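You operate a simulated robot arm through the tools that you are given. There is no shell and no other tool. Be economical: measure what you need, move in short steps, check, and stop when the job is done.

Carry out the task below with a simulated robot arm. There is one attempt and no reset: what you move stays moved.

TASK
Test the open laptop from its stick and label it PASS or FAIL.
Fine: start it, read the result, shut it down, stick into the tray, label pressed on the palm rest.

Only the result counts: the job must be done as asked and must still hold three seconds after the hand-in. Knocking over, shifting, dropping, spilling or breaking anything else fails it.

THE ROBOT
A 7-joint arm with a two-finger parallel gripper, fixed in place. Base frame: the origin is at the foot of the arm, x ahead of it, y to its left, z up; the work surface is at about z = 90. Units: cm, degrees, N and s.
Its first joint turns from -166.0 to 166.0 degrees. Payload 4.4 kg.
The tool frame sits at the grasp point between the pads (the TCP): z along the fingers, y along the line on which they close. The tips reach 2.3 cm beyond it. The gripper opens to 9.4 cm. The fingers are 3.8 cm wide and 1 cm thick; the gripper's body (5.4 by 9.6 cm) begins 3.9 cm behind the TCP.
Orientation is that of the tool frame in the base frame, as a unit quaternion [w, x, y, z]. With the fingers straight down and closing along the base's y, the tool's x points along the base's -x, its y along +y and its z along -z.

THE INTERFACE
- The arm moves only by the tool nudge_tool. Its argument "targets" is a list of rows, each a list of 2 entries, a list of its own where there are three numbers: the shift along the tool's x, y, z in cm, then the turn, a rotation vector about the tool's x, y, z in degrees. In form: [[[tx, ty, tz], [wx, wy, wz]], ...]. A call has 1 to 8 rows; each row shifts and turns the commanded pose from where the row before left it, along the tool's axes as they then stand. "claw" is the closure in counts, from 0 (fully open) to 255 (shut), set as the call begins (left out, the last holds). A row lasts 0.2 s, in which the tool goes at most 5 cm and 8.6 degrees; a call with a longer step from one row to the next is refused whole, and so is a gripper value outside its range. Where a pose cannot be reached the arm comes as near as it can. A force on the tool above 90 N (or 10 N above the force at the start of the call, whichever is more), or a blocked arm, ends the call early, and 0.2 s more pass. The fingers move at their own pace (about 7.2 cm/s each) and stop on an object; they squeeze with about 25 N. The grip force told is the motor's: it shows also when the fingers shut on nothing. Time passes only in rows, and 0.2 s behind the last, so rows that do not move let the fingers close. It gives the time, the measured TCP pose, the force on the tool (base axes), the opening and the grip force at its end, in the units of the frame above (readings bear some noise), with the torque about the TCP (base axes, N m) and any sound that the robot's microphone picked up.
- Cameras (640 x 400 px; columns grow to the right, rows downward): "scene" is fixed at [5.23, -50, 162.66]; the picture's right is [0.36, -0.93, 0.00], its down [-0.58, -0.23, -0.78] and it looks along [0.73, 0.29, -0.62] (base axes); focal length 358 px, centre (320, 200). "wrist" rides on the gripper at [8.6, 1.6, -7.5] in the tool frame; the picture's right is [-0.18, 0.98, 0.00], its down [-0.58, -0.11, -0.81] and it looks along [-0.79, -0.15, 0.59] (tool axes); focal length 243 px, centre (320, 200).
- grab_frame(camera): a new picture of that camera. No time passes.
- measure_at(camera, pixels): for up to 12 pixels [column, row] of the newest picture of that camera ("zoom" is the newest enlarged one), the place [x, y, z] in the base frame of the surface seen there, good to about 0.2 cm. No time passes.
- inspect(camera, box): a new picture of the part [left, top, right, bottom] of that camera's present view, enlarged. No time passes.
- close_job(): hands the job in; it is judged then, once.

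Go step by step. Measure first, check grasps and placings, and put right what went wrong. The budget is 80 turns and 46 pictures, counting those below and the enlarged ones. Unless the task says otherwise, let go and move clear before handing in, and close with one line.

The tools are called after "Call:" as name(argument=value, ...) on one line, values as JSON. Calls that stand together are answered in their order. nudge_tool: Moves the arm, as the interface text tells. Its arguments: {"type":"object","properties":{"targets":{"type":"array","items":{"type":"array"}},"claw":{"type":"number"}},"required":["targets"]} The other tools are called the same way: grab_frame (camera) takes a picture; measure_at (camera, pixels) gives the place of the surface under pixels of a picture; inspect (camera, box) takes an enlarged picture of a part of a camera's view; close_job () hands the job in.

At the start:

```text
time: 0.0
tool_pos: [61.29, 2.72, 118.55]
ee_rot: [0.0, 0.0, 1.0, -0.001]
contact_force: [0.6, -0.6, -0.2]
wrist_torque: [-0.03, 0.02, 0.02]
grip_width: 9.38
grip_force: 0.0
```

scene: 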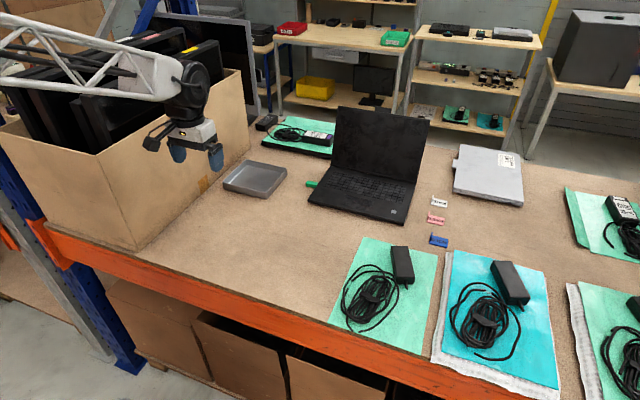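
wrist: 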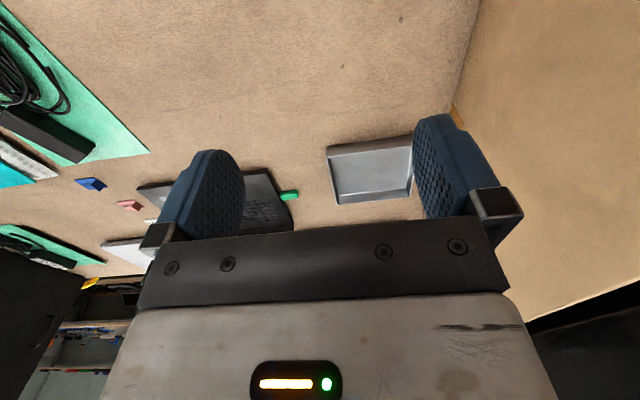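

The scene shows the laptop around (370,180), a green stick at (312,184), a tray at (255,178), and labels or blocks at (438,201), (436,219) and (438,240). I'll enlarge the laptop and the labels.

Call:
inspect(camera="scene", box=[290, 100, 450, 230])

Call:
inspect(camera="scene", box=[400, 180, 480, 260])

Call:
measure_at(camera="scene", pixels=[[312, 184], [307, 183], [318, 185], [438, 201], [436, 219], [438, 240], [250, 185], [310, 204], [397, 223], [415, 184], [333, 165], [380, 150]])

```text
3.08 times, centred on (370, 165) of scene
```

zoom: 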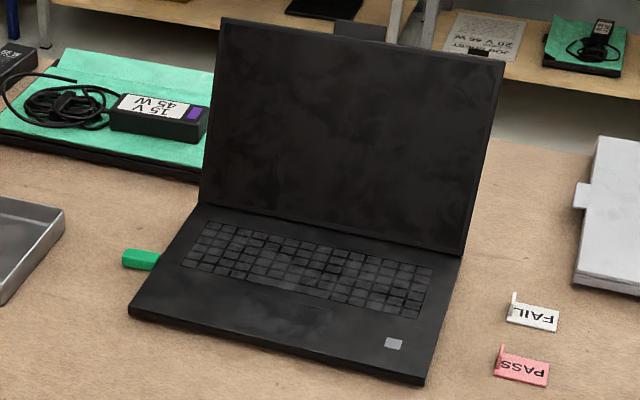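

```text
5.00 times, centred on (440, 220) of scene
```

zoom: 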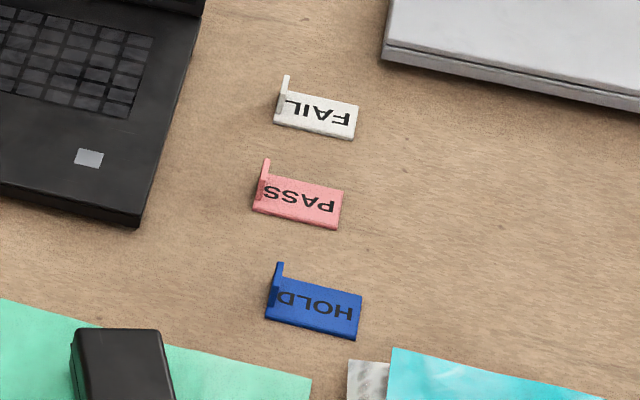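

```text
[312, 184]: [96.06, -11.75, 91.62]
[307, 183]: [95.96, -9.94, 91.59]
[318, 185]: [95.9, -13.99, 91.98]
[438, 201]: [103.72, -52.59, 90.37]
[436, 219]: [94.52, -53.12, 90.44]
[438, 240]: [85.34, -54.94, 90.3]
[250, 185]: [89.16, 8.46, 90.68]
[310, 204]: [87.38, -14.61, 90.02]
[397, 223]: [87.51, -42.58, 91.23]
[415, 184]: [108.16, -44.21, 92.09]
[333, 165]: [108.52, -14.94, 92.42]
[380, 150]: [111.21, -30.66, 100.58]
```

The zoomed view shows the stick already plugged into the left side, a grey square at the lower right of the palm rest, and PASS, FAIL and HOLD labels with upright tabs. I'll look closer for a power button and any written notes.

Call:
inspect(camera="scene", box=[300, 150, 420, 226])

Call:
measure_at(camera="zoom", pixels=[[498, 315], [70, 220], [40, 255], [500, 370], [535, 390], [610, 200], [200, 130]])

Call:
inspect(camera="scene", box=[400, 90, 480, 140])

```text
5.26 times, centred on (360, 188) of scene
```

zoom: 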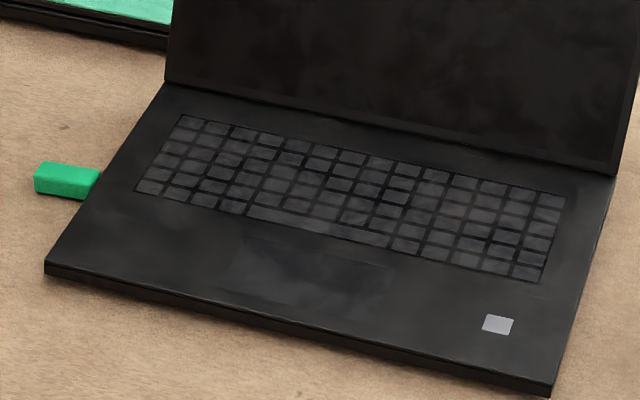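

```text
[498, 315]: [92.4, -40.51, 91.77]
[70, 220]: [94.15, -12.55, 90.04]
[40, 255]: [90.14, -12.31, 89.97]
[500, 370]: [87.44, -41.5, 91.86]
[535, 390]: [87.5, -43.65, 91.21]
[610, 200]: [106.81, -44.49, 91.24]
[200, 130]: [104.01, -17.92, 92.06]
```

```text
8.00 times, centred on (440, 115) of scene
```

zoom: 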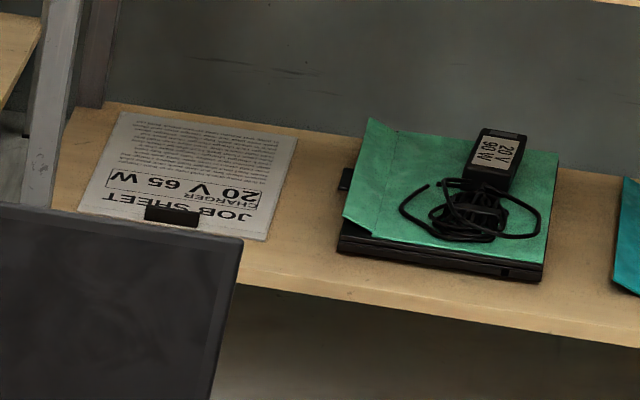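

The job sheet at (430,130) concerns chargers, so it doesn't apply here. I'll move the wrist camera in front of the laptop for a closer look at the deck.

Call:
nudge_tool(targets=[[[-1.4, -4.5, 0.4], [0, 0, 0]], [[-1.4, -4.5, 0.4], [0, 0, 0]], [[-1.4, -4.5, 0.4], [0, 0, 0]], [[-1.4, -4.5, 0.4], [0, 0, 0]], [[-1.4, -4.5, 0.4], [0, 0, 0]], [[-1.4, -4.5, 0.4], [0, 0, 0]], [[-1.4, -4.5, 0.4], [0, 0, 0]], [[-1.4, -4.5, 0.4], [0, 0, 0]]], claw=255)

Call:
grab_frame(camera="wrist")

```text
time: 1.8
tool_pos: [72.44, -33.28, 115.61]
ee_rot: [0.001, 0.0, 1.0, 0.0]
contact_force: [0.1, -0.6, 0.5]
wrist_torque: [0.01, 0.01, 0.02]
grip_width: 0.0
grip_force: 24.7
```

```text
39 pictures are left
```

wrist: 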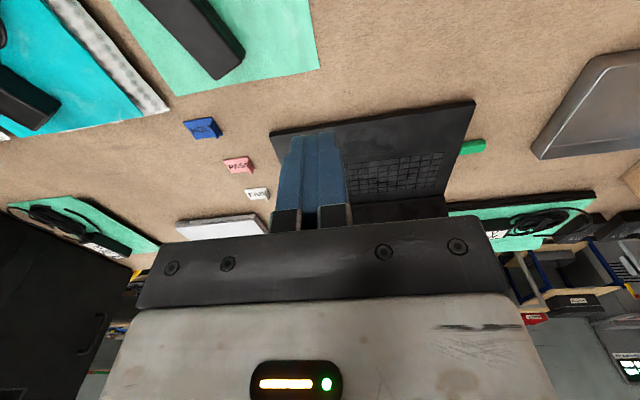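

The gripper hides part of the deck in the wrist view. I'll take a tight scene zoom for the button and a wrist zoom for the visible half.

Call:
inspect(camera="scene", box=[374, 165, 424, 225])

Call:
inspect(camera="wrist", box=[260, 90, 500, 230])

```text
6.67 times, centred on (399, 195) of scene
```

zoom: 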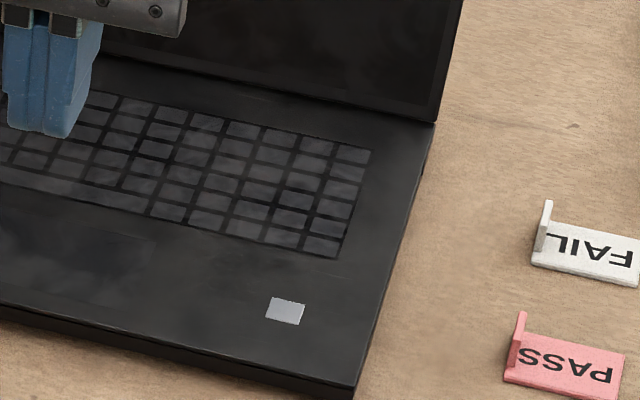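

```text
2.67 times, centred on (380, 160) of wrist
```

zoom: 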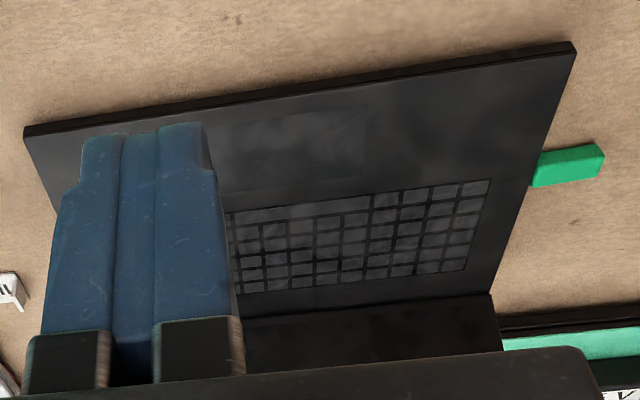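

The only control-like mark on the deck is the grey square at about (92.4, -40.5, 91.8). I'll tilt the tool outward for reach and hover over it.

Call:
nudge_tool(targets=[[[0, 0, 0], [0, -8.33, 0]], [[0, 0, 0], [0, -8.33, 0]], [[0, 0, 0], [0, -8.34, 0]], [[-2, -1.2, 3.8], [0, 0, 0]], [[-2, -1.2, 3.8], [0, 0, 0]], [[-2, -1.2, 3.8], [0, 0, 0]], [[-2, -1.2, 3.8], [0, 0, 0]], [[-2, -1.2, 3.8], [0, 0, 0]]], claw=255)

Call:
inspect(camera="scene", box=[330, 100, 450, 230])

```text
time: 3.6
tool_pos: [89.76, -39.09, 102.59]
ee_rot: [0.218, 0.0, 0.976, -0.001]
contact_force: [-0.5, 0.5, 0.4]
wrist_torque: [0.02, -0.01, -0.02]
grip_width: 0.02
grip_force: 24.8
```

```text
3.08 times, centred on (390, 165) of scene
```

zoom: 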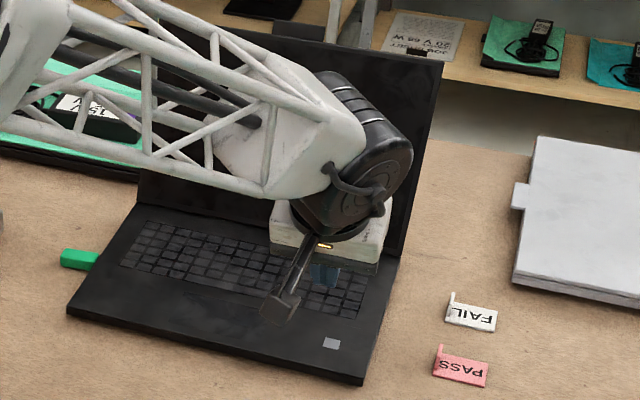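

Reach is good. I'll come down to just above the square and check there.

Call:
nudge_tool(targets=[[[-0.1, -0.7, 2.5], [0, 0, 0]], [[-0.1, -0.7, 2.5], [0, 0, 0]], [[-0.1, 0, 2.3], [0, 0, 0]], [[0, 0, 0], [0, 0, 0]]])

Call:
inspect(camera="wrist", box=[200, 80, 440, 230])

```text
time: 4.6
tool_pos: [93.02, -40.62, 95.95]
ee_rot: [0.216, 0.0, 0.976, -0.001]
contact_force: [-0.3, 0.1, 0.4]
wrist_torque: [-0.02, -0.01, 0.0]
grip_width: 0.0
grip_force: 25.2
```

```text
2.67 times, centred on (320, 155) of wrist
```

zoom: 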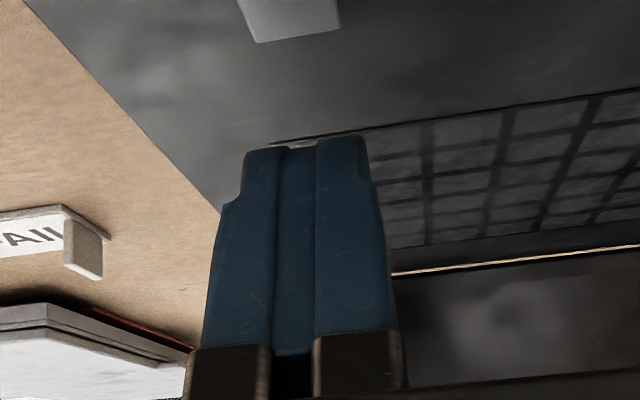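

The square is at (290,15) in the zoom, closer to the robot than the tip, and something pale sits behind the tip at (280,144). I'll measure both.

Call:
measure_at(camera="zoom", pixels=[[290, 15], [280, 145], [300, 140], [265, 152], [340, 138], [265, 43], [335, 30], [400, 140]])

Call:
inspect(camera="wrist", box=[275, 60, 355, 150])

```text
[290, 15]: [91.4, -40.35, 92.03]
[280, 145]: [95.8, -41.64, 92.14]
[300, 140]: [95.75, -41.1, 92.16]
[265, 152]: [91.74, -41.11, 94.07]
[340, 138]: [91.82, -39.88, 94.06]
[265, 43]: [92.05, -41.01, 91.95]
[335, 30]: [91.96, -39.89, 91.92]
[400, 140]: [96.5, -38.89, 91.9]
```

```text
4.44 times, centred on (315, 105) of wrist
```

zoom: 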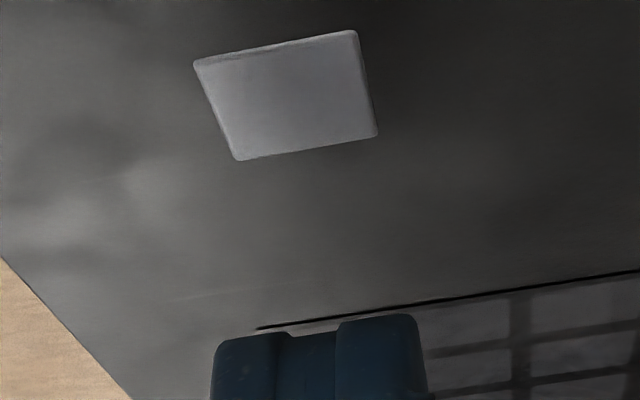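

The square spans x 91–92 around y -40.4, and the tip sits about 1–2 cm above and slightly beyond it. I'll shift back and lower in small steps.

Call:
nudge_tool(targets=[[[0.63, 0.2, -0.3], [0, 0, 0]], [[0.17, 0, 0.36], [0, 0, 0]], [[0.13, 0, 0.27], [0, 0, 0]], [[0, 0, 0], [0, 0, 0]]])

Call:
inspect(camera="wrist", box=[255, 60, 375, 150])

```text
time: 5.6
tool_pos: [92.41, -40.46, 95.28]
ee_rot: [0.217, 0.001, 0.976, 0.0]
contact_force: [0.3, 0.3, 0.4]
wrist_torque: [0.01, 0.01, 0.01]
grip_width: 0.0
grip_force: 24.9
```

```text
4.44 times, centred on (315, 105) of wrist
```

zoom: 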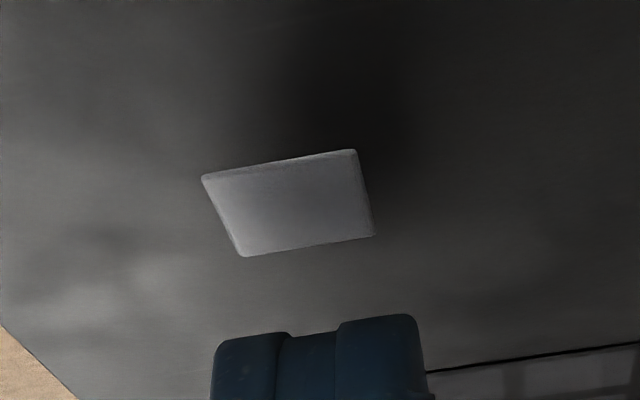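

There is no contact yet and the alignment is good. I'll keep going down in small steps.

Call:
nudge_tool(targets=[[[0.3, 0, 0.18], [0, 0, 0]], [[0.08, 0, 0.18], [0, 0, 0]], [[0.04, 0, 0.09], [0, 0, 0]], [[0, 0, 0], [0, 0, 0]]])

```text
time: 6.6
tool_pos: [92.15, -40.42, 94.62]
ee_rot: [0.217, 0.0, 0.976, 0.0]
contact_force: [-1.5, 3.6, 10.5]
wrist_torque: [0.12, 0.09, -0.08]
grip_width: 0.0
grip_force: 25.4
```

Contact, with 10 N upward. I'll check the square and the screen for any effect.

Call:
grab_frame(camera="scene")

Call:
inspect(camera="wrist", box=[255, 60, 375, 150])

```text
32 pictures are left
```

scene: 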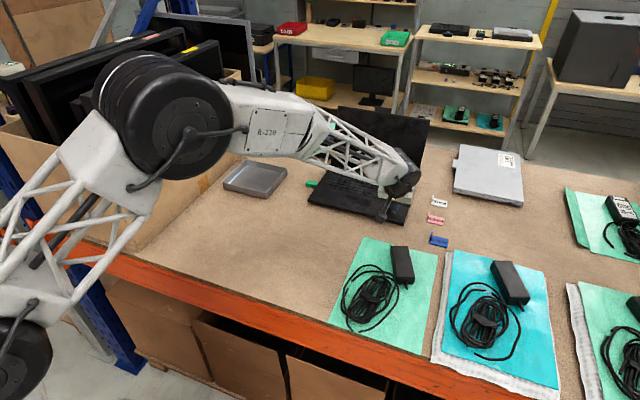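

```text
4.44 times, centred on (315, 105) of wrist
```

zoom: 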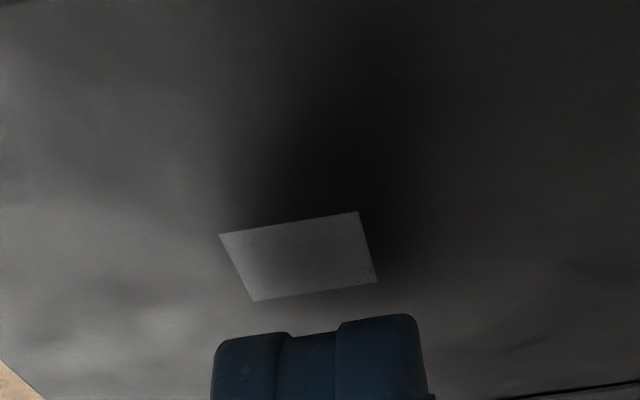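

The square lost its raised bevel in the zoom, so it has been pressed flush. I'll lift off and look at the screen.

Call:
nudge_tool(targets=[[[-0.4, 0, -0.9], [0, 0, 0]], [[0, 0, -3], [0, 0, 0]], [[1, 0, -4.5], [0, 0, 0]], [[3, 0, -4], [0, 0, 0]], [[3, 0, -4], [0, 0, 0]], [[4, 0, -3], [0, 0, 0]], [[4, 0, -2], [0, 0, 0]]])

Call:
grab_frame(camera="wrist")

Call:
inspect(camera="scene", box=[290, 90, 450, 230])

```text
time: 8.2
tool_pos: [69.78, -40.57, 107.68]
ee_rot: [0.216, 0.0, 0.976, -0.001]
contact_force: [0.4, 0.8, 0.0]
wrist_torque: [0.01, -0.01, -0.02]
grip_width: 0.0
grip_force: 25.0
```

```text
30 pictures are left
```

wrist: 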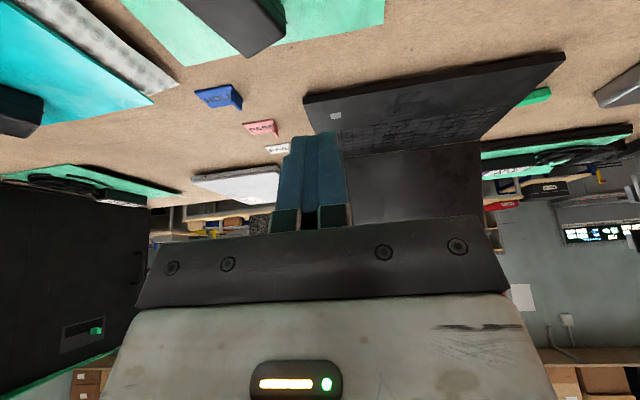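

```text
2.86 times, centred on (370, 160) of scene
```

zoom: 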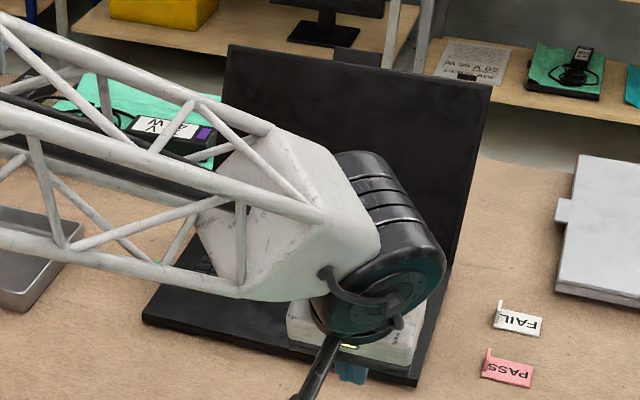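

The screen at (420,185) in the wrist view is still dark. I'll wait to let it boot.

Call:
nudge_tool(targets=[[[0, 0, 0], [0, 0, 0]], [[0, 0, 0], [0, 0, 0]], [[0, 0, 0], [0, 0, 0]], [[0, 0, 0], [0, 0, 0]], [[0, 0, 0], [0, 0, 0]], [[0, 0, 0], [0, 0, 0]], [[0, 0, 0], [0, 0, 0]], [[0, 0, 0], [0, 0, 0]]])

Call:
inspect(camera="wrist", box=[280, 40, 580, 230])

```text
time: 10.0
tool_pos: [69.82, -40.52, 107.74]
ee_rot: [0.215, -0.001, 0.977, 0.0]
contact_force: [-0.3, 0.6, -0.4]
wrist_torque: [0.01, -0.03, -0.01]
grip_width: 0.0
grip_force: 25.2
```

```text
2.11 times, centred on (430, 135) of wrist
```

zoom: 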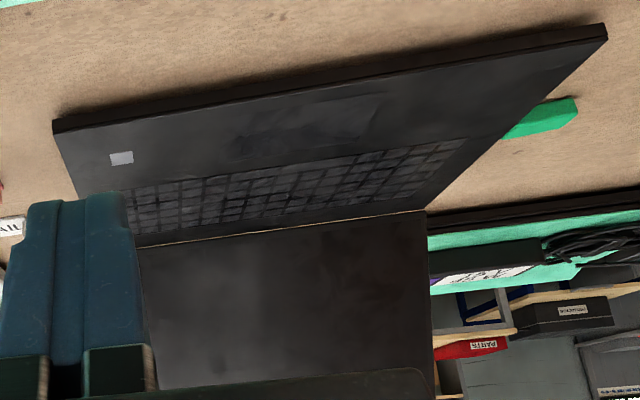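

Still dark. In the press picture the tip sat just past the square's far edge at (310,320), so I likely pressed the deck. I'll go back 0.9 cm nearer.

Call:
nudge_tool(targets=[[[-4, 0, 2], [0, 0, 0]], [[-4, 0, 3], [0, 0, 0]], [[-3, 0, 4], [0, 0, 0]], [[-3, 0, 4], [0, 0, 0]], [[0, 0, 4], [0, 0, 0]], [[-0.24, 0.1, 3.04], [0, 0, 0]], [[0, 0, 0], [0, 0, 0]]])

Call:
inspect(camera="wrist", box=[255, 60, 375, 150])

```text
time: 11.6
tool_pos: [91.32, -40.42, 95.81]
ee_rot: [0.216, 0.0, 0.976, 0.0]
contact_force: [0.4, -0.1, 0.6]
wrist_torque: [-0.03, -0.02, -0.03]
grip_width: 0.02
grip_force: 24.6
```

```text
4.44 times, centred on (315, 105) of wrist
```

zoom: 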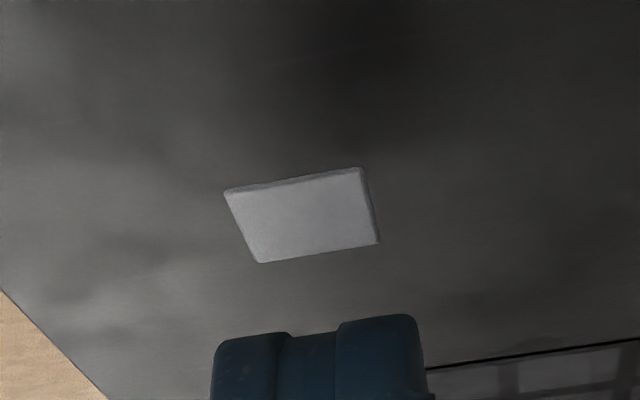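

The square is clearly raised and bevelled here. I'll press again, nearer this time, and hold it down.

Call:
nudge_tool(targets=[[[0.25, 0, 0.54], [0, 0, 0]], [[0.17, 0, 0.36], [0, 0, 0]], [[0.08, 0, 0.18], [0, 0, 0]], [[0.04, 0, 0.09], [0, 0, 0]], [[0, 0, 0], [0, 0, 0]]])

Call:
inspect(camera="wrist", box=[255, 60, 375, 150])

```text
time: 12.8
tool_pos: [91.26, -40.43, 94.76]
ee_rot: [0.218, 0.0, 0.976, 0.0]
contact_force: [-10.3, 2.6, 32.2]
wrist_torque: [0.07, 0.56, 0.08]
grip_width: 0.0
grip_force: 25.7
```

```text
4.44 times, centred on (315, 105) of wrist
```

zoom: 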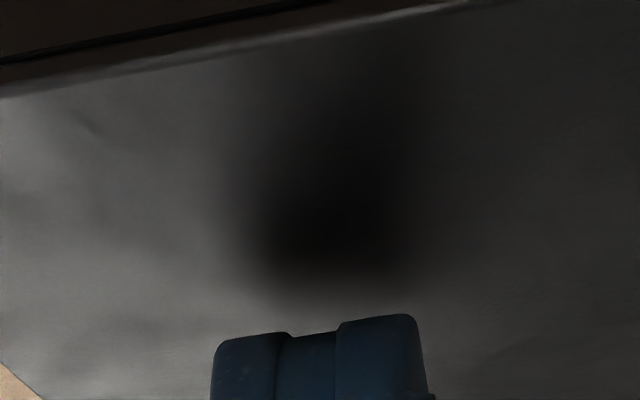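

The force is 32 N and the square is now under the tip. I'll back off and check the screen.

Call:
nudge_tool(targets=[[[-0.5, 0, -0.9], [0, 0, 0]], [[0, 0, -3], [0, 0, 0]], [[1, 0, -4.5], [0, 0, 0]], [[3, 0, -4], [0, 0, 0]], [[3, 0, -4], [0, 0, 0]], [[4, 0, -3], [0, 0, 0]], [[4, 0, -2], [0, 0, 0]]])

Call:
inspect(camera="wrist", box=[280, 40, 580, 230])

```text
time: 14.4
tool_pos: [69.01, -40.35, 107.73]
ee_rot: [0.216, -0.001, 0.976, 0.001]
contact_force: [-1.1, -0.5, -0.2]
wrist_torque: [0.01, -0.02, -0.01]
grip_width: 0.01
grip_force: 24.9
```

```text
2.11 times, centred on (430, 135) of wrist
```

zoom: 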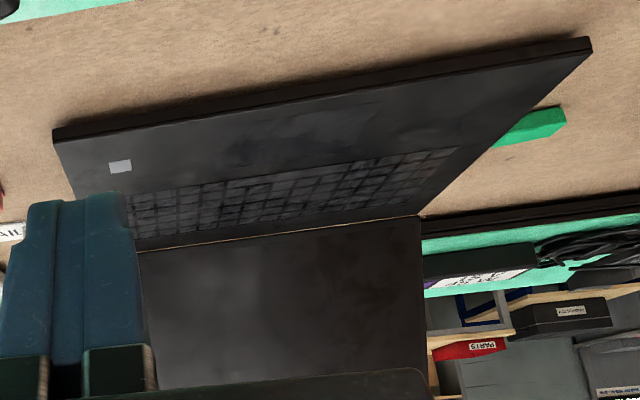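

The screen is still dark, so the boot may be slow or the power button may be elsewhere, such as the right edge. I'll move to view the right side of the laptop while time passes.

Call:
nudge_tool(targets=[[[-1.1, -4.5, -0.6], [0, 0, 0]], [[-1.1, -4.5, -0.6], [0, 0, 0]], [[-1.1, -4.5, -0.6], [0, 0, 0]], [[-1.1, -4.5, -0.6], [0, 0, 0]], [[0, 0, 0], [-3.55, 0, -7.6]], [[0, 0, 0], [-3.55, 0, -7.6]], [[0, 0, 0], [-3.55, 0, -7.6]], [[0, 0, 0], [-3.55, 0, -7.6]]])

Call:
grab_frame(camera="wrist")

```text
time: 16.2
tool_pos: [71.99, -58.3, 111.69]
ee_rot: [0.208, -0.283, 0.934, 0.063]
contact_force: [0.6, 0.6, 0.1]
wrist_torque: [-0.01, 0.03, -0.02]
grip_width: 0.01
grip_force: 25.0
```

```text
24 pictures are left
```

wrist: 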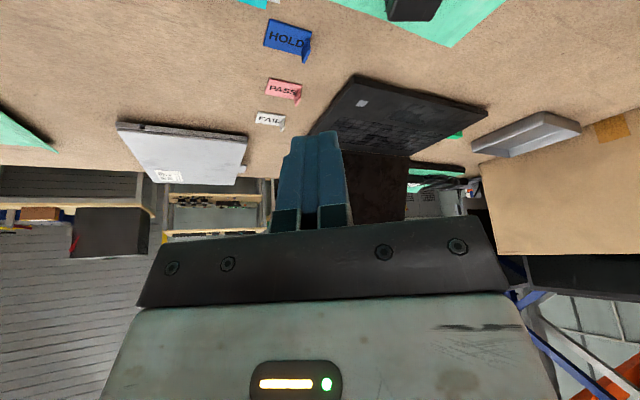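

The right edge, running (355,75)→(310,135), is partly visible. I'll enlarge it.

Call:
inspect(camera="wrist", box=[290, 60, 410, 150])

```text
4.44 times, centred on (350, 105) of wrist
```

zoom: 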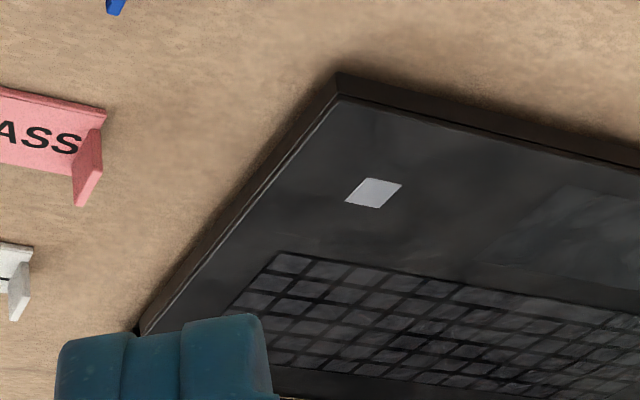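

No button shows on the right edge. I'll check the screen in the scene view.

Call:
inspect(camera="scene", box=[290, 90, 450, 230])

```text
2.86 times, centred on (370, 160) of scene
```

zoom: 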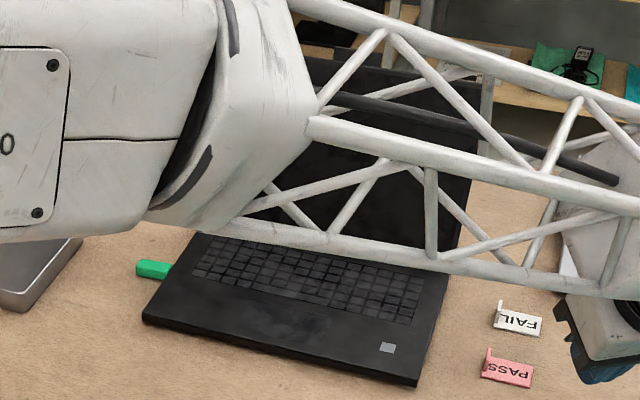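

The screen is dark, so I'll do a centred press on the square with a longer hold. First I undo the yaw and come back.

Call:
nudge_tool(targets=[[[0, 0, 0], [3.55, 0, 7.6]], [[0, 0, 0], [3.55, 0, 7.6]], [[0, 0, 0], [3.55, 0, 7.6]], [[0, 0, 0], [3.55, 0, 7.6]], [[-1.6, 3.6, 2.4], [0, 0, 0]], [[-1.6, 3.6, 2.4], [0, 0, 0]], [[-1.6, 3.6, 2.4], [0, 0, 0]], [[-1.6, 3.6, 2.4], [0, 0, 0]]])

```text
time: 18.0
tool_pos: [81.85, -43.91, 105.74]
ee_rot: [0.218, 0.0, 0.976, 0.0]
contact_force: [0.1, 0.9, 0.6]
wrist_torque: [0.0, 0.05, 0.01]
grip_width: 0.0
grip_force: 25.0
```

Next I'll go to just above the square's centre.

Call:
nudge_tool(targets=[[[-1.5, 1.2, 3.3], [0, 0, 0]], [[-1.5, 1.2, 3.3], [0, 0, 0]], [[-1.5, 1.1, 3.3], [0, 0, 0]], [[-0.15, 0, 3.4], [0, 0, 0]], [[0, 0, 0], [0, 0, 0]]])

```text
time: 19.2
tool_pos: [91.78, -40.37, 95.71]
ee_rot: [0.216, 0.0, 0.976, 0.001]
contact_force: [-0.2, 0.1, 0.1]
wrist_torque: [0.01, -0.03, -0.02]
grip_width: 0.0
grip_force: 25.0
```

I'll press straight down about 1 cm and read the force.

Call:
nudge_tool(targets=[[[0.25, 0, 0.54], [0, 0, 0]], [[0.13, 0, 0.27], [0, 0, 0]], [[0.06, 0, 0.13], [0, 0, 0]], [[0, 0, 0], [0, 0, 0]]])

Call:
inspect(camera="wrist", box=[255, 60, 455, 210])

```text
time: 20.2
tool_pos: [91.7, -40.43, 94.64]
ee_rot: [0.217, 0.0, 0.976, 0.0]
contact_force: [-4.5, 2.3, 15.0]
wrist_torque: [0.08, 0.2, -0.07]
grip_width: 0.0
grip_force: 25.1
```

```text
2.67 times, centred on (355, 135) of wrist
```

zoom: 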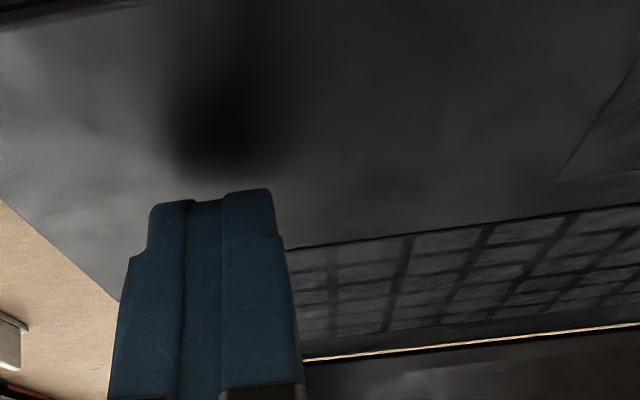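

The square has sunk out of sight beneath the tip, so it is a real travelling button and is pressed now. I'll hold it for another second and look again.

Call:
nudge_tool(targets=[[[0, 0, 0], [0, 0, 0]], [[0, 0, 0], [0, 0, 0]], [[0, 0, 0], [0, 0, 0]], [[0, 0, 0], [0, 0, 0]], [[-0.4, 0, -0.9], [0, 0, 0]], [[0, 0, -3], [0, 0, 0]], [[1, 0, -4.5], [0, 0, 0]], [[3, 0, -4], [0, 0, 0]]])

Call:
inspect(camera="wrist", box=[200, 40, 580, 240])

```text
time: 22.0
tool_pos: [83.21, -40.64, 104.13]
ee_rot: [0.216, 0.001, 0.976, -0.001]
contact_force: [-0.1, 0.0, -0.7]
wrist_torque: [0.02, -0.04, 0.03]
grip_width: 0.02
grip_force: 24.7
```

```text
1.68 times, centred on (390, 140) of wrist
```

zoom: 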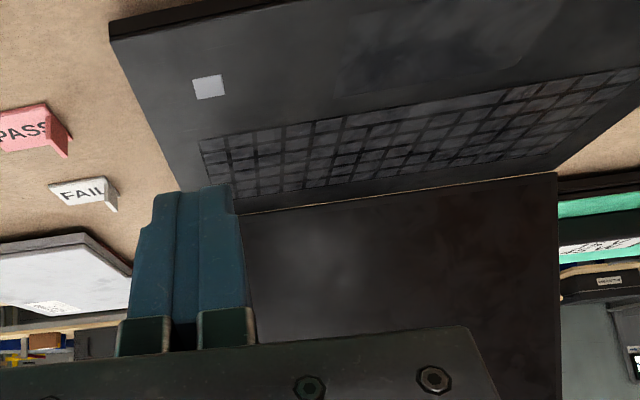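

Still dark 0.8 s after release. I'll let time pass while moving left to check how the stick is seated and to see the whole screen.

Call:
nudge_tool(targets=[[[0.5, 4, -1.2], [0, 0, 0]], [[0.5, 4, -1.2], [0, 0, 0]], [[0.5, 4, -1.2], [0, 0, 0]], [[0.5, 4, -1.2], [0, 0, 0]], [[0.5, 4, -1.2], [0, 0, 0]], [[0.5, 4, -1], [0, 0, 0]], [[0.5, 4, -1], [0, 0, 0]], [[0.5, 2, 0], [0, 0, 0]]])

Call:
grab_frame(camera="wrist")

```text
time: 23.8
tool_pos: [76.18, -10.42, 109.87]
ee_rot: [0.216, 0.0, 0.976, 0.0]
contact_force: [-0.3, 0.2, 0.5]
wrist_torque: [-0.02, 0.03, -0.01]
grip_width: 0.0
grip_force: 25.2
```

```text
19 pictures are left
```

wrist: 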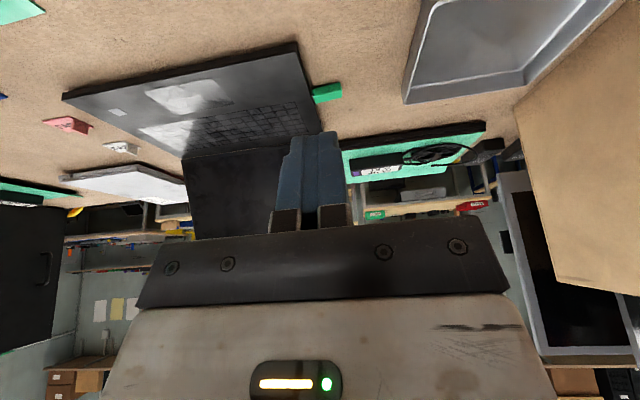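

The screen is still dark. I'll enlarge the stick at (327,93) to see how far in it is.

Call:
inspect(camera="wrist", box=[280, 60, 370, 130])

Call:
measure_at(camera="wrist", pixels=[[341, 92], [330, 90], [318, 92], [314, 95], [305, 80], [118, 112]])

```text
5.71 times, centred on (325, 95) of wrist
```

zoom: 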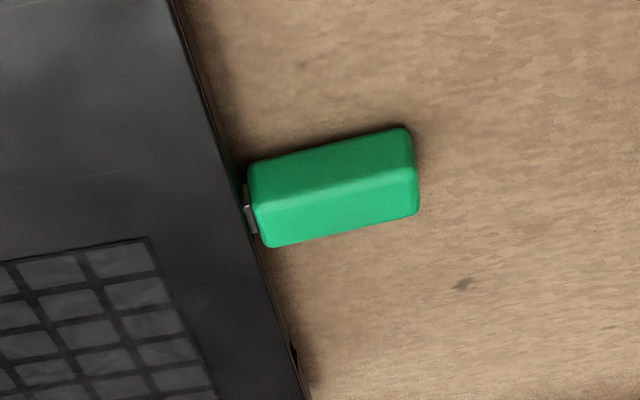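

```text
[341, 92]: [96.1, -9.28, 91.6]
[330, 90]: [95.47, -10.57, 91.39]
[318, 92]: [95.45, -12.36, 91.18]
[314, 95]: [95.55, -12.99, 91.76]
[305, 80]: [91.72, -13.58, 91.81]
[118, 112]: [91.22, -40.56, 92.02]
```

The stick shows a sliver of metal connector at (250,208), so it may not be fully seated. I'll first wait longer to see whether the third press boots the machine.

Call:
nudge_tool(targets=[[[0, 0, 0], [0, 0, 0]], [[0, 0, 0], [0, 0, 0]], [[0, 0, 0], [0, 0, 0]], [[0, 0, 0], [0, 0, 0]], [[0, 0, 0], [0, 0, 0]], [[0, 0, 0], [0, 0, 0]], [[0, 0, 0], [0, 0, 0]], [[0, 0, 0], [0, 0, 0]]])

Call:
nudge_tool(targets=[[[0, 0, 0], [0, 0, 0]], [[0, 0, 0], [0, 0, 0]], [[0, 0, 0], [0, 0, 0]], [[0, 0, 0], [0, 0, 0]], [[0, 0, 0], [0, 0, 0]], [[0, 0, 0], [0, 0, 0]], [[0, 0, 0], [0, 0, 0]], [[0, 0, 0], [0, 0, 0]]])

Call:
inspect(camera="scene", box=[290, 90, 450, 230])

```text
time: 25.6
tool_pos: [76.13, -10.48, 109.98]
ee_rot: [0.216, 0.0, 0.976, 0.0]
contact_force: [-0.2, 0.0, -0.4]
wrist_torque: [-0.01, 0.04, -0.02]
grip_width: 0.0
grip_force: 24.9
```

```text
time: 27.4
tool_pos: [76.2, -10.4, 110.0]
ee_rot: [0.217, -0.001, 0.976, 0.0]
contact_force: [-0.4, 1.0, -0.6]
wrist_torque: [0.03, -0.03, 0.05]
grip_width: 0.0
grip_force: 24.9
```

```text
2.86 times, centred on (370, 160) of scene
```

zoom: 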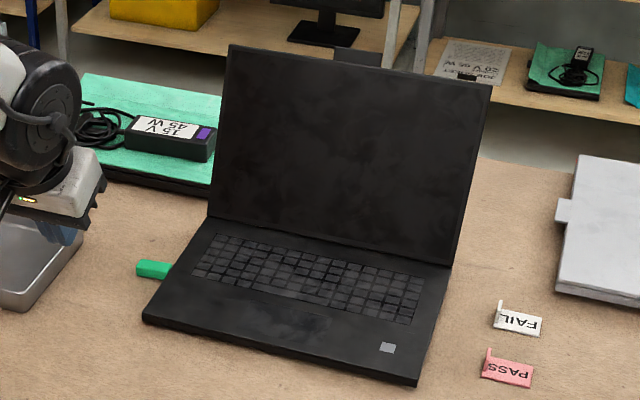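

Still dark at 27.4 s, about 6 s after release. I'll wait a little more before trying a different press.

Call:
nudge_tool(targets=[[[0, 0, 0], [0, 0, 0]], [[0, 0, 0], [0, 0, 0]], [[0, 0, 0], [0, 0, 0]], [[0, 0, 0], [0, 0, 0]], [[0, 0, 0], [0, 0, 0]], [[0, 0, 0], [0, 0, 0]], [[0, 0, 0], [0, 0, 0]], [[0, 0, 0], [0, 0, 0]]])

Call:
nudge_tool(targets=[[[0, 0, 0], [0, 0, 0]], [[0, 0, 0], [0, 0, 0]], [[0, 0, 0], [0, 0, 0]], [[0, 0, 0], [0, 0, 0]], [[0, 0, 0], [0, 0, 0]], [[0, 0, 0], [0, 0, 0]], [[0, 0, 0], [0, 0, 0]], [[0, 0, 0], [0, 0, 0]]])

Call:
nudge_tool(targets=[[[0, -4, 0], [0, 0, 0]], [[0, -4, 0], [0, 0, 0]], [[0, -4, 0], [0, 0, 0]], [[0, -4, 0], [0, 0, 0]], [[0, -4, 0], [0, 0, 0]], [[0, -4, 0], [0, 0, 0]], [[0, -4, 0], [0, 0, 0]], [[0, -2, 0], [0, 0, 0]]])

Call:
grab_frame(camera="wrist")

```text
time: 29.2
tool_pos: [76.2, -10.5, 109.88]
ee_rot: [0.217, 0.0, 0.976, 0.0]
contact_force: [0.5, 1.0, -0.5]
wrist_torque: [-0.05, 0.01, -0.03]
grip_width: 0.02
grip_force: 25.3
```

```text
time: 31.0
tool_pos: [76.26, -10.37, 110.05]
ee_rot: [0.217, 0.0, 0.976, 0.0]
contact_force: [-0.3, -0.4, -0.2]
wrist_torque: [0.02, 0.0, 0.02]
grip_width: 0.0
grip_force: 24.8
```

```text
time: 32.8
tool_pos: [76.1, -40.44, 109.96]
ee_rot: [0.216, 0.0, 0.976, 0.0]
contact_force: [0.5, 0.4, -0.2]
wrist_torque: [-0.01, -0.01, 0.0]
grip_width: 0.0
grip_force: 25.4
```

```text
16 pictures are left
```

wrist: 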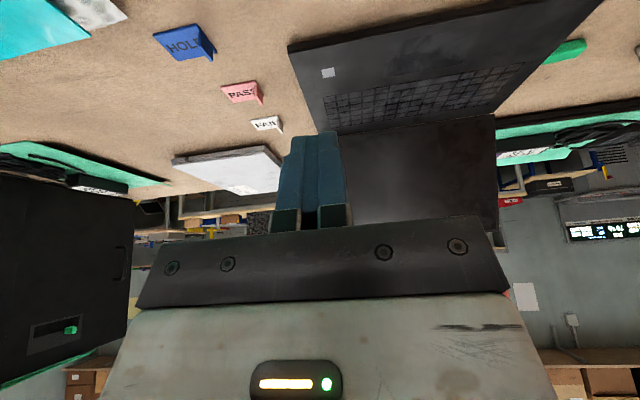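

The laptop is still off at 32.8 s. I'll press the square again and hold longer, about 2–3 s, watching the screen during the hold.

Call:
nudge_tool(targets=[[[-2.5, 0, 3.9], [0, 0, 0]], [[-2.5, 0, 3.9], [0, 0, 0]], [[-2.5, 0, 3.9], [0, 0, 0]], [[-0.45, 0, 3.9], [0, 0, 0]], [[0, 0, 4.0], [0, 0, 0]], [[0.25, 0, 0.54], [0, 0, 0]], [[0.13, 0, 0.27], [0, 0, 0]], [[0.06, 0, 0.13], [0, 0, 0]]])

Call:
nudge_tool(targets=[[[0, 0, 0], [0, 0, 0]], [[0, 0, 0], [0, 0, 0]], [[0, 0, 0], [0, 0, 0]], [[0, 0, 0], [0, 0, 0]], [[0, 0, 0], [0, 0, 0]], [[0, 0, 0], [0, 0, 0]], [[0, 0, 0], [0, 0, 0]], [[0, 0, 0], [0, 0, 0]]])

Call:
grab_frame(camera="wrist")

```text
time: 34.6
tool_pos: [91.77, -40.48, 94.8]
ee_rot: [0.219, 0.0, 0.976, -0.001]
contact_force: [-8.2, 7.6, 29.0]
wrist_torque: [0.24, 0.48, -0.06]
grip_width: 0.01
grip_force: 24.8
```

```text
time: 36.4
tool_pos: [91.85, -40.45, 94.67]
ee_rot: [0.218, 0.0, 0.976, -0.001]
contact_force: [12.7, 8.4, 67.1]
wrist_torque: [0.28, 0.14, -0.11]
grip_width: 0.0
grip_force: 25.3
heard: click
```

```text
15 pictures are left
```

wrist: 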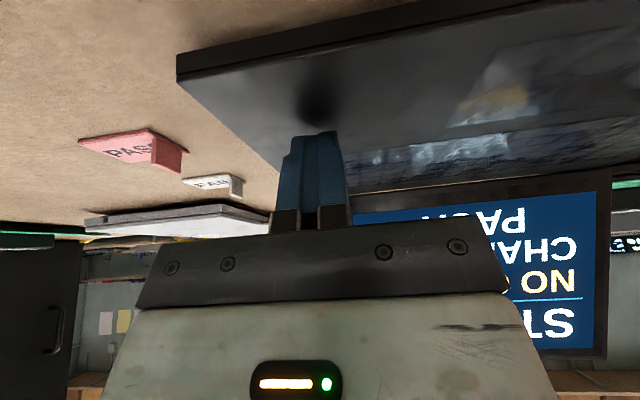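

The microphone heard a click and the screen is on, showing text such as "ST…", "NO…", "CHA…", "PACK". I'll release, back off and read it.

Call:
nudge_tool(targets=[[[-0.4, 0, -0.9], [0, 0, 0]], [[0, 0, -3], [0, 0, 0]], [[1, 2, -4], [0, 0, 0]], [[3, 2, -3], [0, 0, 0]], [[3, 2, -3], [0, 0, 0]], [[4, 2, -2], [0, 0, 0]], [[4, 2, -2], [0, 0, 0]], [[3, 2, 0], [0, 0, 0]]])

Call:
inspect(camera="scene", box=[320, 95, 440, 190])

Call:
inspect(camera="wrist", box=[280, 40, 560, 230])

```text
time: 38.2
tool_pos: [68.1, -28.53, 103.18]
ee_rot: [0.216, 0.0, 0.976, 0.0]
contact_force: [0.4, -0.7, -0.2]
wrist_torque: [-0.01, 0.01, 0.01]
grip_width: 0.01
grip_force: 25.0
```

```text
4.21 times, centred on (380, 142) of scene
```

zoom: 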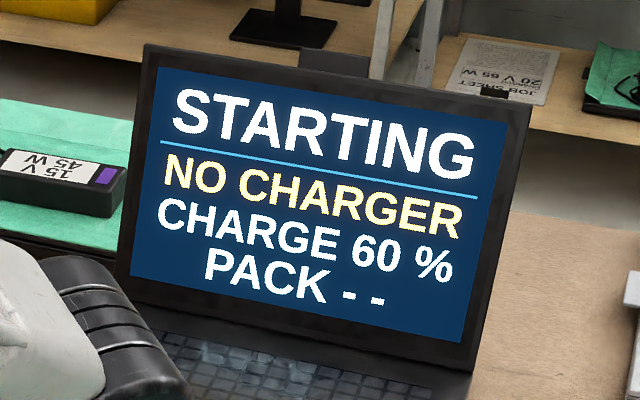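

```text
2.11 times, centred on (420, 135) of wrist
```

zoom: 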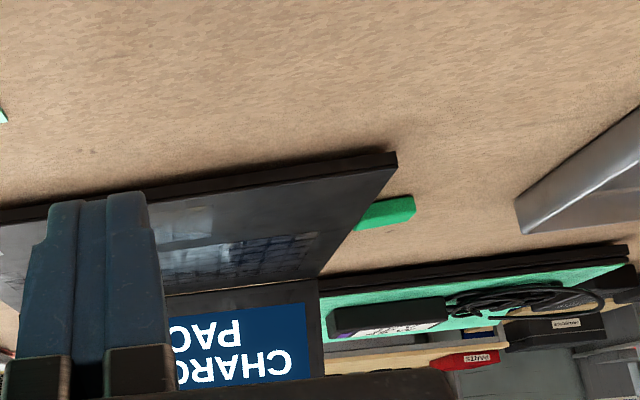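

The screen reads "STARTING / NO CHARGER / CHARGE 60 % / PACK --", so it is booting. I'll wait for the result.

Call:
nudge_tool(targets=[[[0, 0, 0], [0, 0, 0]], [[0, 0, 0], [0, 0, 0]], [[0, 0, 0], [0, 0, 0]], [[0, 0, 0], [0, 0, 0]], [[0, 0, 0], [0, 0, 0]], [[0, 0, 0], [0, 0, 0]], [[0, 0, 0], [0, 0, 0]], [[0, 0, 0], [0, 0, 0]]])

Call:
nudge_tool(targets=[[[0, 0, 0], [0, 0, 0]], [[0, 0, 0], [0, 0, 0]], [[0, 0, 0], [0, 0, 0]], [[0, 0, 0], [0, 0, 0]], [[0, 0, 0], [0, 0, 0]], [[0, 0, 0], [0, 0, 0]], [[0, 0, 0], [0, 0, 0]], [[0, 0, 0], [0, 0, 0]]])

Call:
inspect(camera="scene", box=[320, 95, 440, 230])

```text
time: 40.0
tool_pos: [68.33, -28.52, 103.27]
ee_rot: [0.216, -0.001, 0.976, 0.0]
contact_force: [0.1, -0.1, 0.5]
wrist_torque: [-0.02, 0.01, 0.01]
grip_width: 0.02
grip_force: 25.1
```

```text
time: 41.8
tool_pos: [68.26, -28.63, 103.21]
ee_rot: [0.217, 0.0, 0.976, 0.001]
contact_force: [0.5, -0.4, 0.0]
wrist_torque: [-0.02, 0.04, 0.01]
grip_width: 0.01
grip_force: 24.5
```

```text
2.96 times, centred on (380, 162) of scene
```

zoom: 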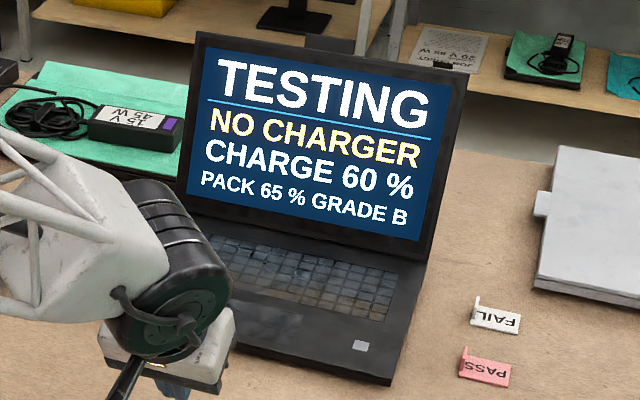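

It now shows TESTING, so I'll wait longer.

Call:
nudge_tool(targets=[[[0, 0, 0], [0, 0, 0]], [[0, 0, 0], [0, 0, 0]], [[0, 0, 0], [0, 0, 0]], [[0, 0, 0], [0, 0, 0]], [[0, 0, 0], [0, 0, 0]], [[0, 0, 0], [0, 0, 0]], [[0, 0, 0], [0, 0, 0]], [[0, 0, 0], [0, 0, 0]]])

Call:
nudge_tool(targets=[[[0, 0, 0], [0, 0, 0]], [[0, 0, 0], [0, 0, 0]], [[0, 0, 0], [0, 0, 0]], [[0, 0, 0], [0, 0, 0]], [[0, 0, 0], [0, 0, 0]], [[0, 0, 0], [0, 0, 0]], [[0, 0, 0], [0, 0, 0]], [[0, 0, 0], [0, 0, 0]]])

Call:
nudge_tool(targets=[[[0, 0, 0], [0, 0, 0]], [[0, 0, 0], [0, 0, 0]], [[0, 0, 0], [0, 0, 0]], [[0, 0, 0], [0, 0, 0]], [[0, 0, 0], [0, 0, 0]], [[0, 0, 0], [0, 0, 0]], [[0, 0, 0], [0, 0, 0]], [[0, 0, 0], [0, 0, 0]]])

Call:
nudge_tool(targets=[[[0, 0, 0], [0, 0, 0]], [[0, 0, 0], [0, 0, 0]], [[0, 0, 0], [0, 0, 0]], [[0, 0, 0], [0, 0, 0]], [[0, 0, 0], [0, 0, 0]], [[0, 0, 0], [0, 0, 0]], [[0, 0, 0], [0, 0, 0]], [[0, 0, 0], [0, 0, 0]]])

Call:
inspect(camera="scene", box=[280, 95, 460, 235])

```text
time: 43.6
tool_pos: [68.23, -28.52, 103.14]
ee_rot: [0.216, -0.001, 0.976, 0.0]
contact_force: [0.2, -0.3, -0.4]
wrist_torque: [0.01, -0.05, 0.02]
grip_width: 0.01
grip_force: 24.9
```

```text
time: 45.4
tool_pos: [68.34, -28.49, 103.25]
ee_rot: [0.216, 0.0, 0.976, 0.0]
contact_force: [-0.1, -0.5, -0.6]
wrist_torque: [0.0, 0.01, 0.02]
grip_width: 0.03
grip_force: 25.3
```

```text
time: 47.2
tool_pos: [68.19, -28.51, 103.22]
ee_rot: [0.217, -0.001, 0.976, 0.0]
contact_force: [0.0, 0.3, -0.1]
wrist_torque: [0.0, 0.0, 0.01]
grip_width: 0.01
grip_force: 24.9
```

```text
time: 49.0
tool_pos: [68.23, -28.53, 103.13]
ee_rot: [0.216, 0.0, 0.976, 0.0]
contact_force: [-0.2, -0.1, -0.2]
wrist_torque: [-0.02, 0.0, 0.0]
grip_width: 0.0
grip_force: 24.7
```

```text
2.86 times, centred on (370, 165) of scene
```

zoom: 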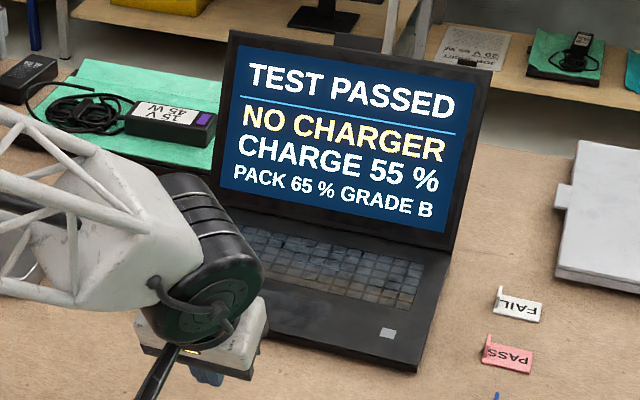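

The result is TEST PASSED. I'll repeat the same press on the button to shut it down, starting by returning to it.

Call:
nudge_tool(targets=[[[-3, -2, 0], [0, 0, 0]], [[-4, -2, 2], [0, 0, 0]], [[-4, -2, 2], [0, 0, 0]], [[-3, -2, 3], [0, 0, 0]], [[-3, -2, 3], [0, 0, 0]], [[-1, -2, 4], [0, 0, 0]], [[0, 0, 3], [0, 0, 0]]])

Call:
nudge_tool(targets=[[[0.25, 0, 0.54], [0, 0, 0]], [[0.13, 0, 0.27], [0, 0, 0]], [[0, 0, 0], [0, 0, 0]]])

```text
time: 50.6
tool_pos: [91.61, -40.57, 95.52]
ee_rot: [0.217, 0.0, 0.976, 0.0]
contact_force: [0.2, -0.1, 0.0]
wrist_torque: [-0.01, 0.0, 0.03]
grip_width: 0.0
grip_force: 25.0
```

```text
time: 51.4
tool_pos: [91.47, -40.43, 94.77]
ee_rot: [0.217, 0.0, 0.976, -0.001]
contact_force: [-5.9, 0.8, 19.0]
wrist_torque: [0.01, 0.33, 0.01]
grip_width: 0.0
grip_force: 25.5
```

I'm touching at 19 N with no click yet, so I'll press slightly deeper.

Call:
nudge_tool(targets=[[[0.03, 0, 0.1], [0, 0, 0]], [[0.03, 0, 0.1], [0, 0, 0]], [[0, 0, 0], [0, 0, 0]]])

```text
time: 52.2
tool_pos: [91.76, -40.46, 94.8]
ee_rot: [0.219, -0.001, 0.976, 0.0]
contact_force: [-22.9, 7.7, 59.6]
wrist_torque: [0.18, 1.14, 0.07]
grip_width: 0.0
grip_force: 24.7
```

No click yet. I'll hold briefly and see.

Call:
nudge_tool(targets=[[[0, 0, 0], [0, 0, 0]], [[0, 0, 0], [0, 0, 0]]])

```text
time: 52.8
tool_pos: [91.64, -40.53, 94.8]
ee_rot: [0.219, -0.001, 0.976, -0.001]
contact_force: [-19.0, 5.1, 76.2]
wrist_torque: [0.11, 1.08, 0.19]
grip_width: 0.04
grip_force: 24.8
heard: click
```

Click heard. I'll release, back away and check the screen.

Call:
nudge_tool(targets=[[[-0.4, 0, -0.9], [0, 0, 0]], [[0, 0, -3], [0, 0, 0]], [[1, 2, -4], [0, 0, 0]], [[2, 3, -3], [0, 0, 0]], [[2, 3.5, -3], [0, 0, 0]], [[2, 4, -2], [0, 0, 0]], [[2, 4, -2], [0, 0, 0]], [[1, 4, -2], [0, 0, 0]]])

Call:
inspect(camera="scene", box=[280, 95, 460, 255])

```text
refused: row 5 steps farther than a row can; nothing moved
```

```text
2.50 times, centred on (370, 175) of scene
```

zoom: 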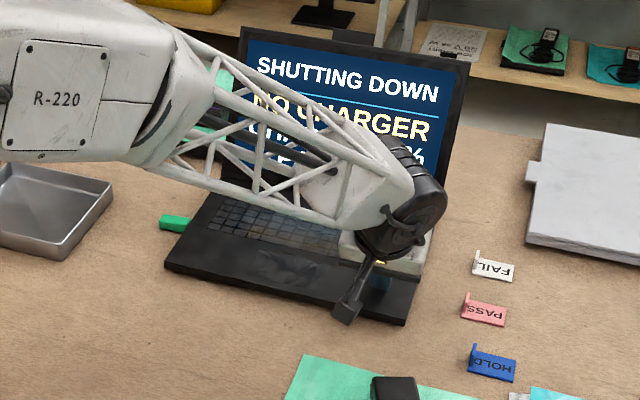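

The screen says SHUTTING DOWN. Only my retreat was refused, because one step was too long. I'll retreat with shorter steps and take the tilt off.

Call:
nudge_tool(targets=[[[-0.4, 0, -0.9], [0, 0, 0]], [[0, 0, -4], [0, 0, 0]], [[0, 0, -4], [0, 0, 0]], [[0, 4, -2], [0, 8.33, 0]], [[0, 4, 0], [0, 8.33, 0]], [[0, 4.8, 0], [0, 8.34, 0]], [[0, 4.8, 0], [0, 0, 0]], [[0, 4.8, 0], [0, 0, 0]]])

Call:
nudge_tool(targets=[[[0, 4.5, 0], [0, 0, 8.5]], [[0, 0, 0], [0, 0, 8.5]], [[0, 0, 0], [0, 0, 8.5]], [[0, 0, 0], [0, 0, 8.5]], [[0, 0, 0], [0, 0, 8.5]], [[0, 0, 0], [0, 0, 8.5]], [[0, 0, 0], [0, 0, 8.5]], [[0, 0, 0], [0, 0, 8.5]]], claw=150)

Call:
nudge_tool(targets=[[[0, 0, 0], [0, 0, 8.5]], [[0, 0, 0], [0, 0, 8.5]], [[0, 0, 0], [0, 0, 5]], [[0, 0, 0], [0, 0, 0]]])

Call:
grab_frame(camera="wrist")

```text
time: 54.6
tool_pos: [87.62, -17.88, 104.3]
ee_rot: [0.0, -0.001, 1.0, 0.0]
contact_force: [-0.1, -0.1, -0.6]
wrist_torque: [0.0, 0.04, 0.01]
grip_width: 0.0
grip_force: 25.2
```

```text
time: 56.4
tool_pos: [87.54, -13.49, 104.38]
ee_rot: [0.0, 0.559, 0.829, 0.0]
contact_force: [0.1, -1.1, 1.2]
wrist_torque: [-0.02, 0.01, 0.0]
grip_width: 3.86
grip_force: 0.1
```

```text
time: 57.4
tool_pos: [87.55, -13.56, 104.34]
ee_rot: [0.0, 0.707, 0.707, -0.001]
contact_force: [0.4, 0.2, 0.5]
wrist_torque: [0.02, -0.05, 0.0]
grip_width: 3.86
grip_force: 0.1
```

```text
9 pictures are left
```

wrist: 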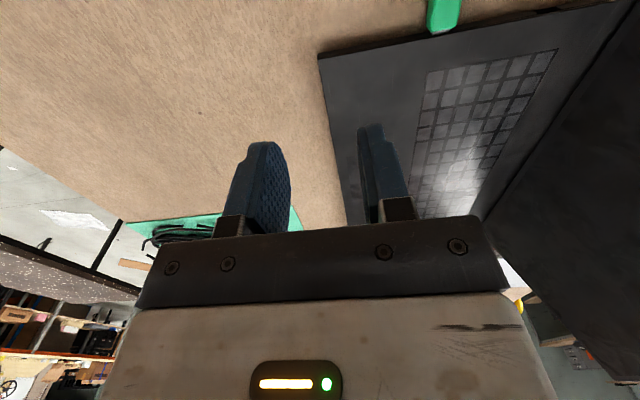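

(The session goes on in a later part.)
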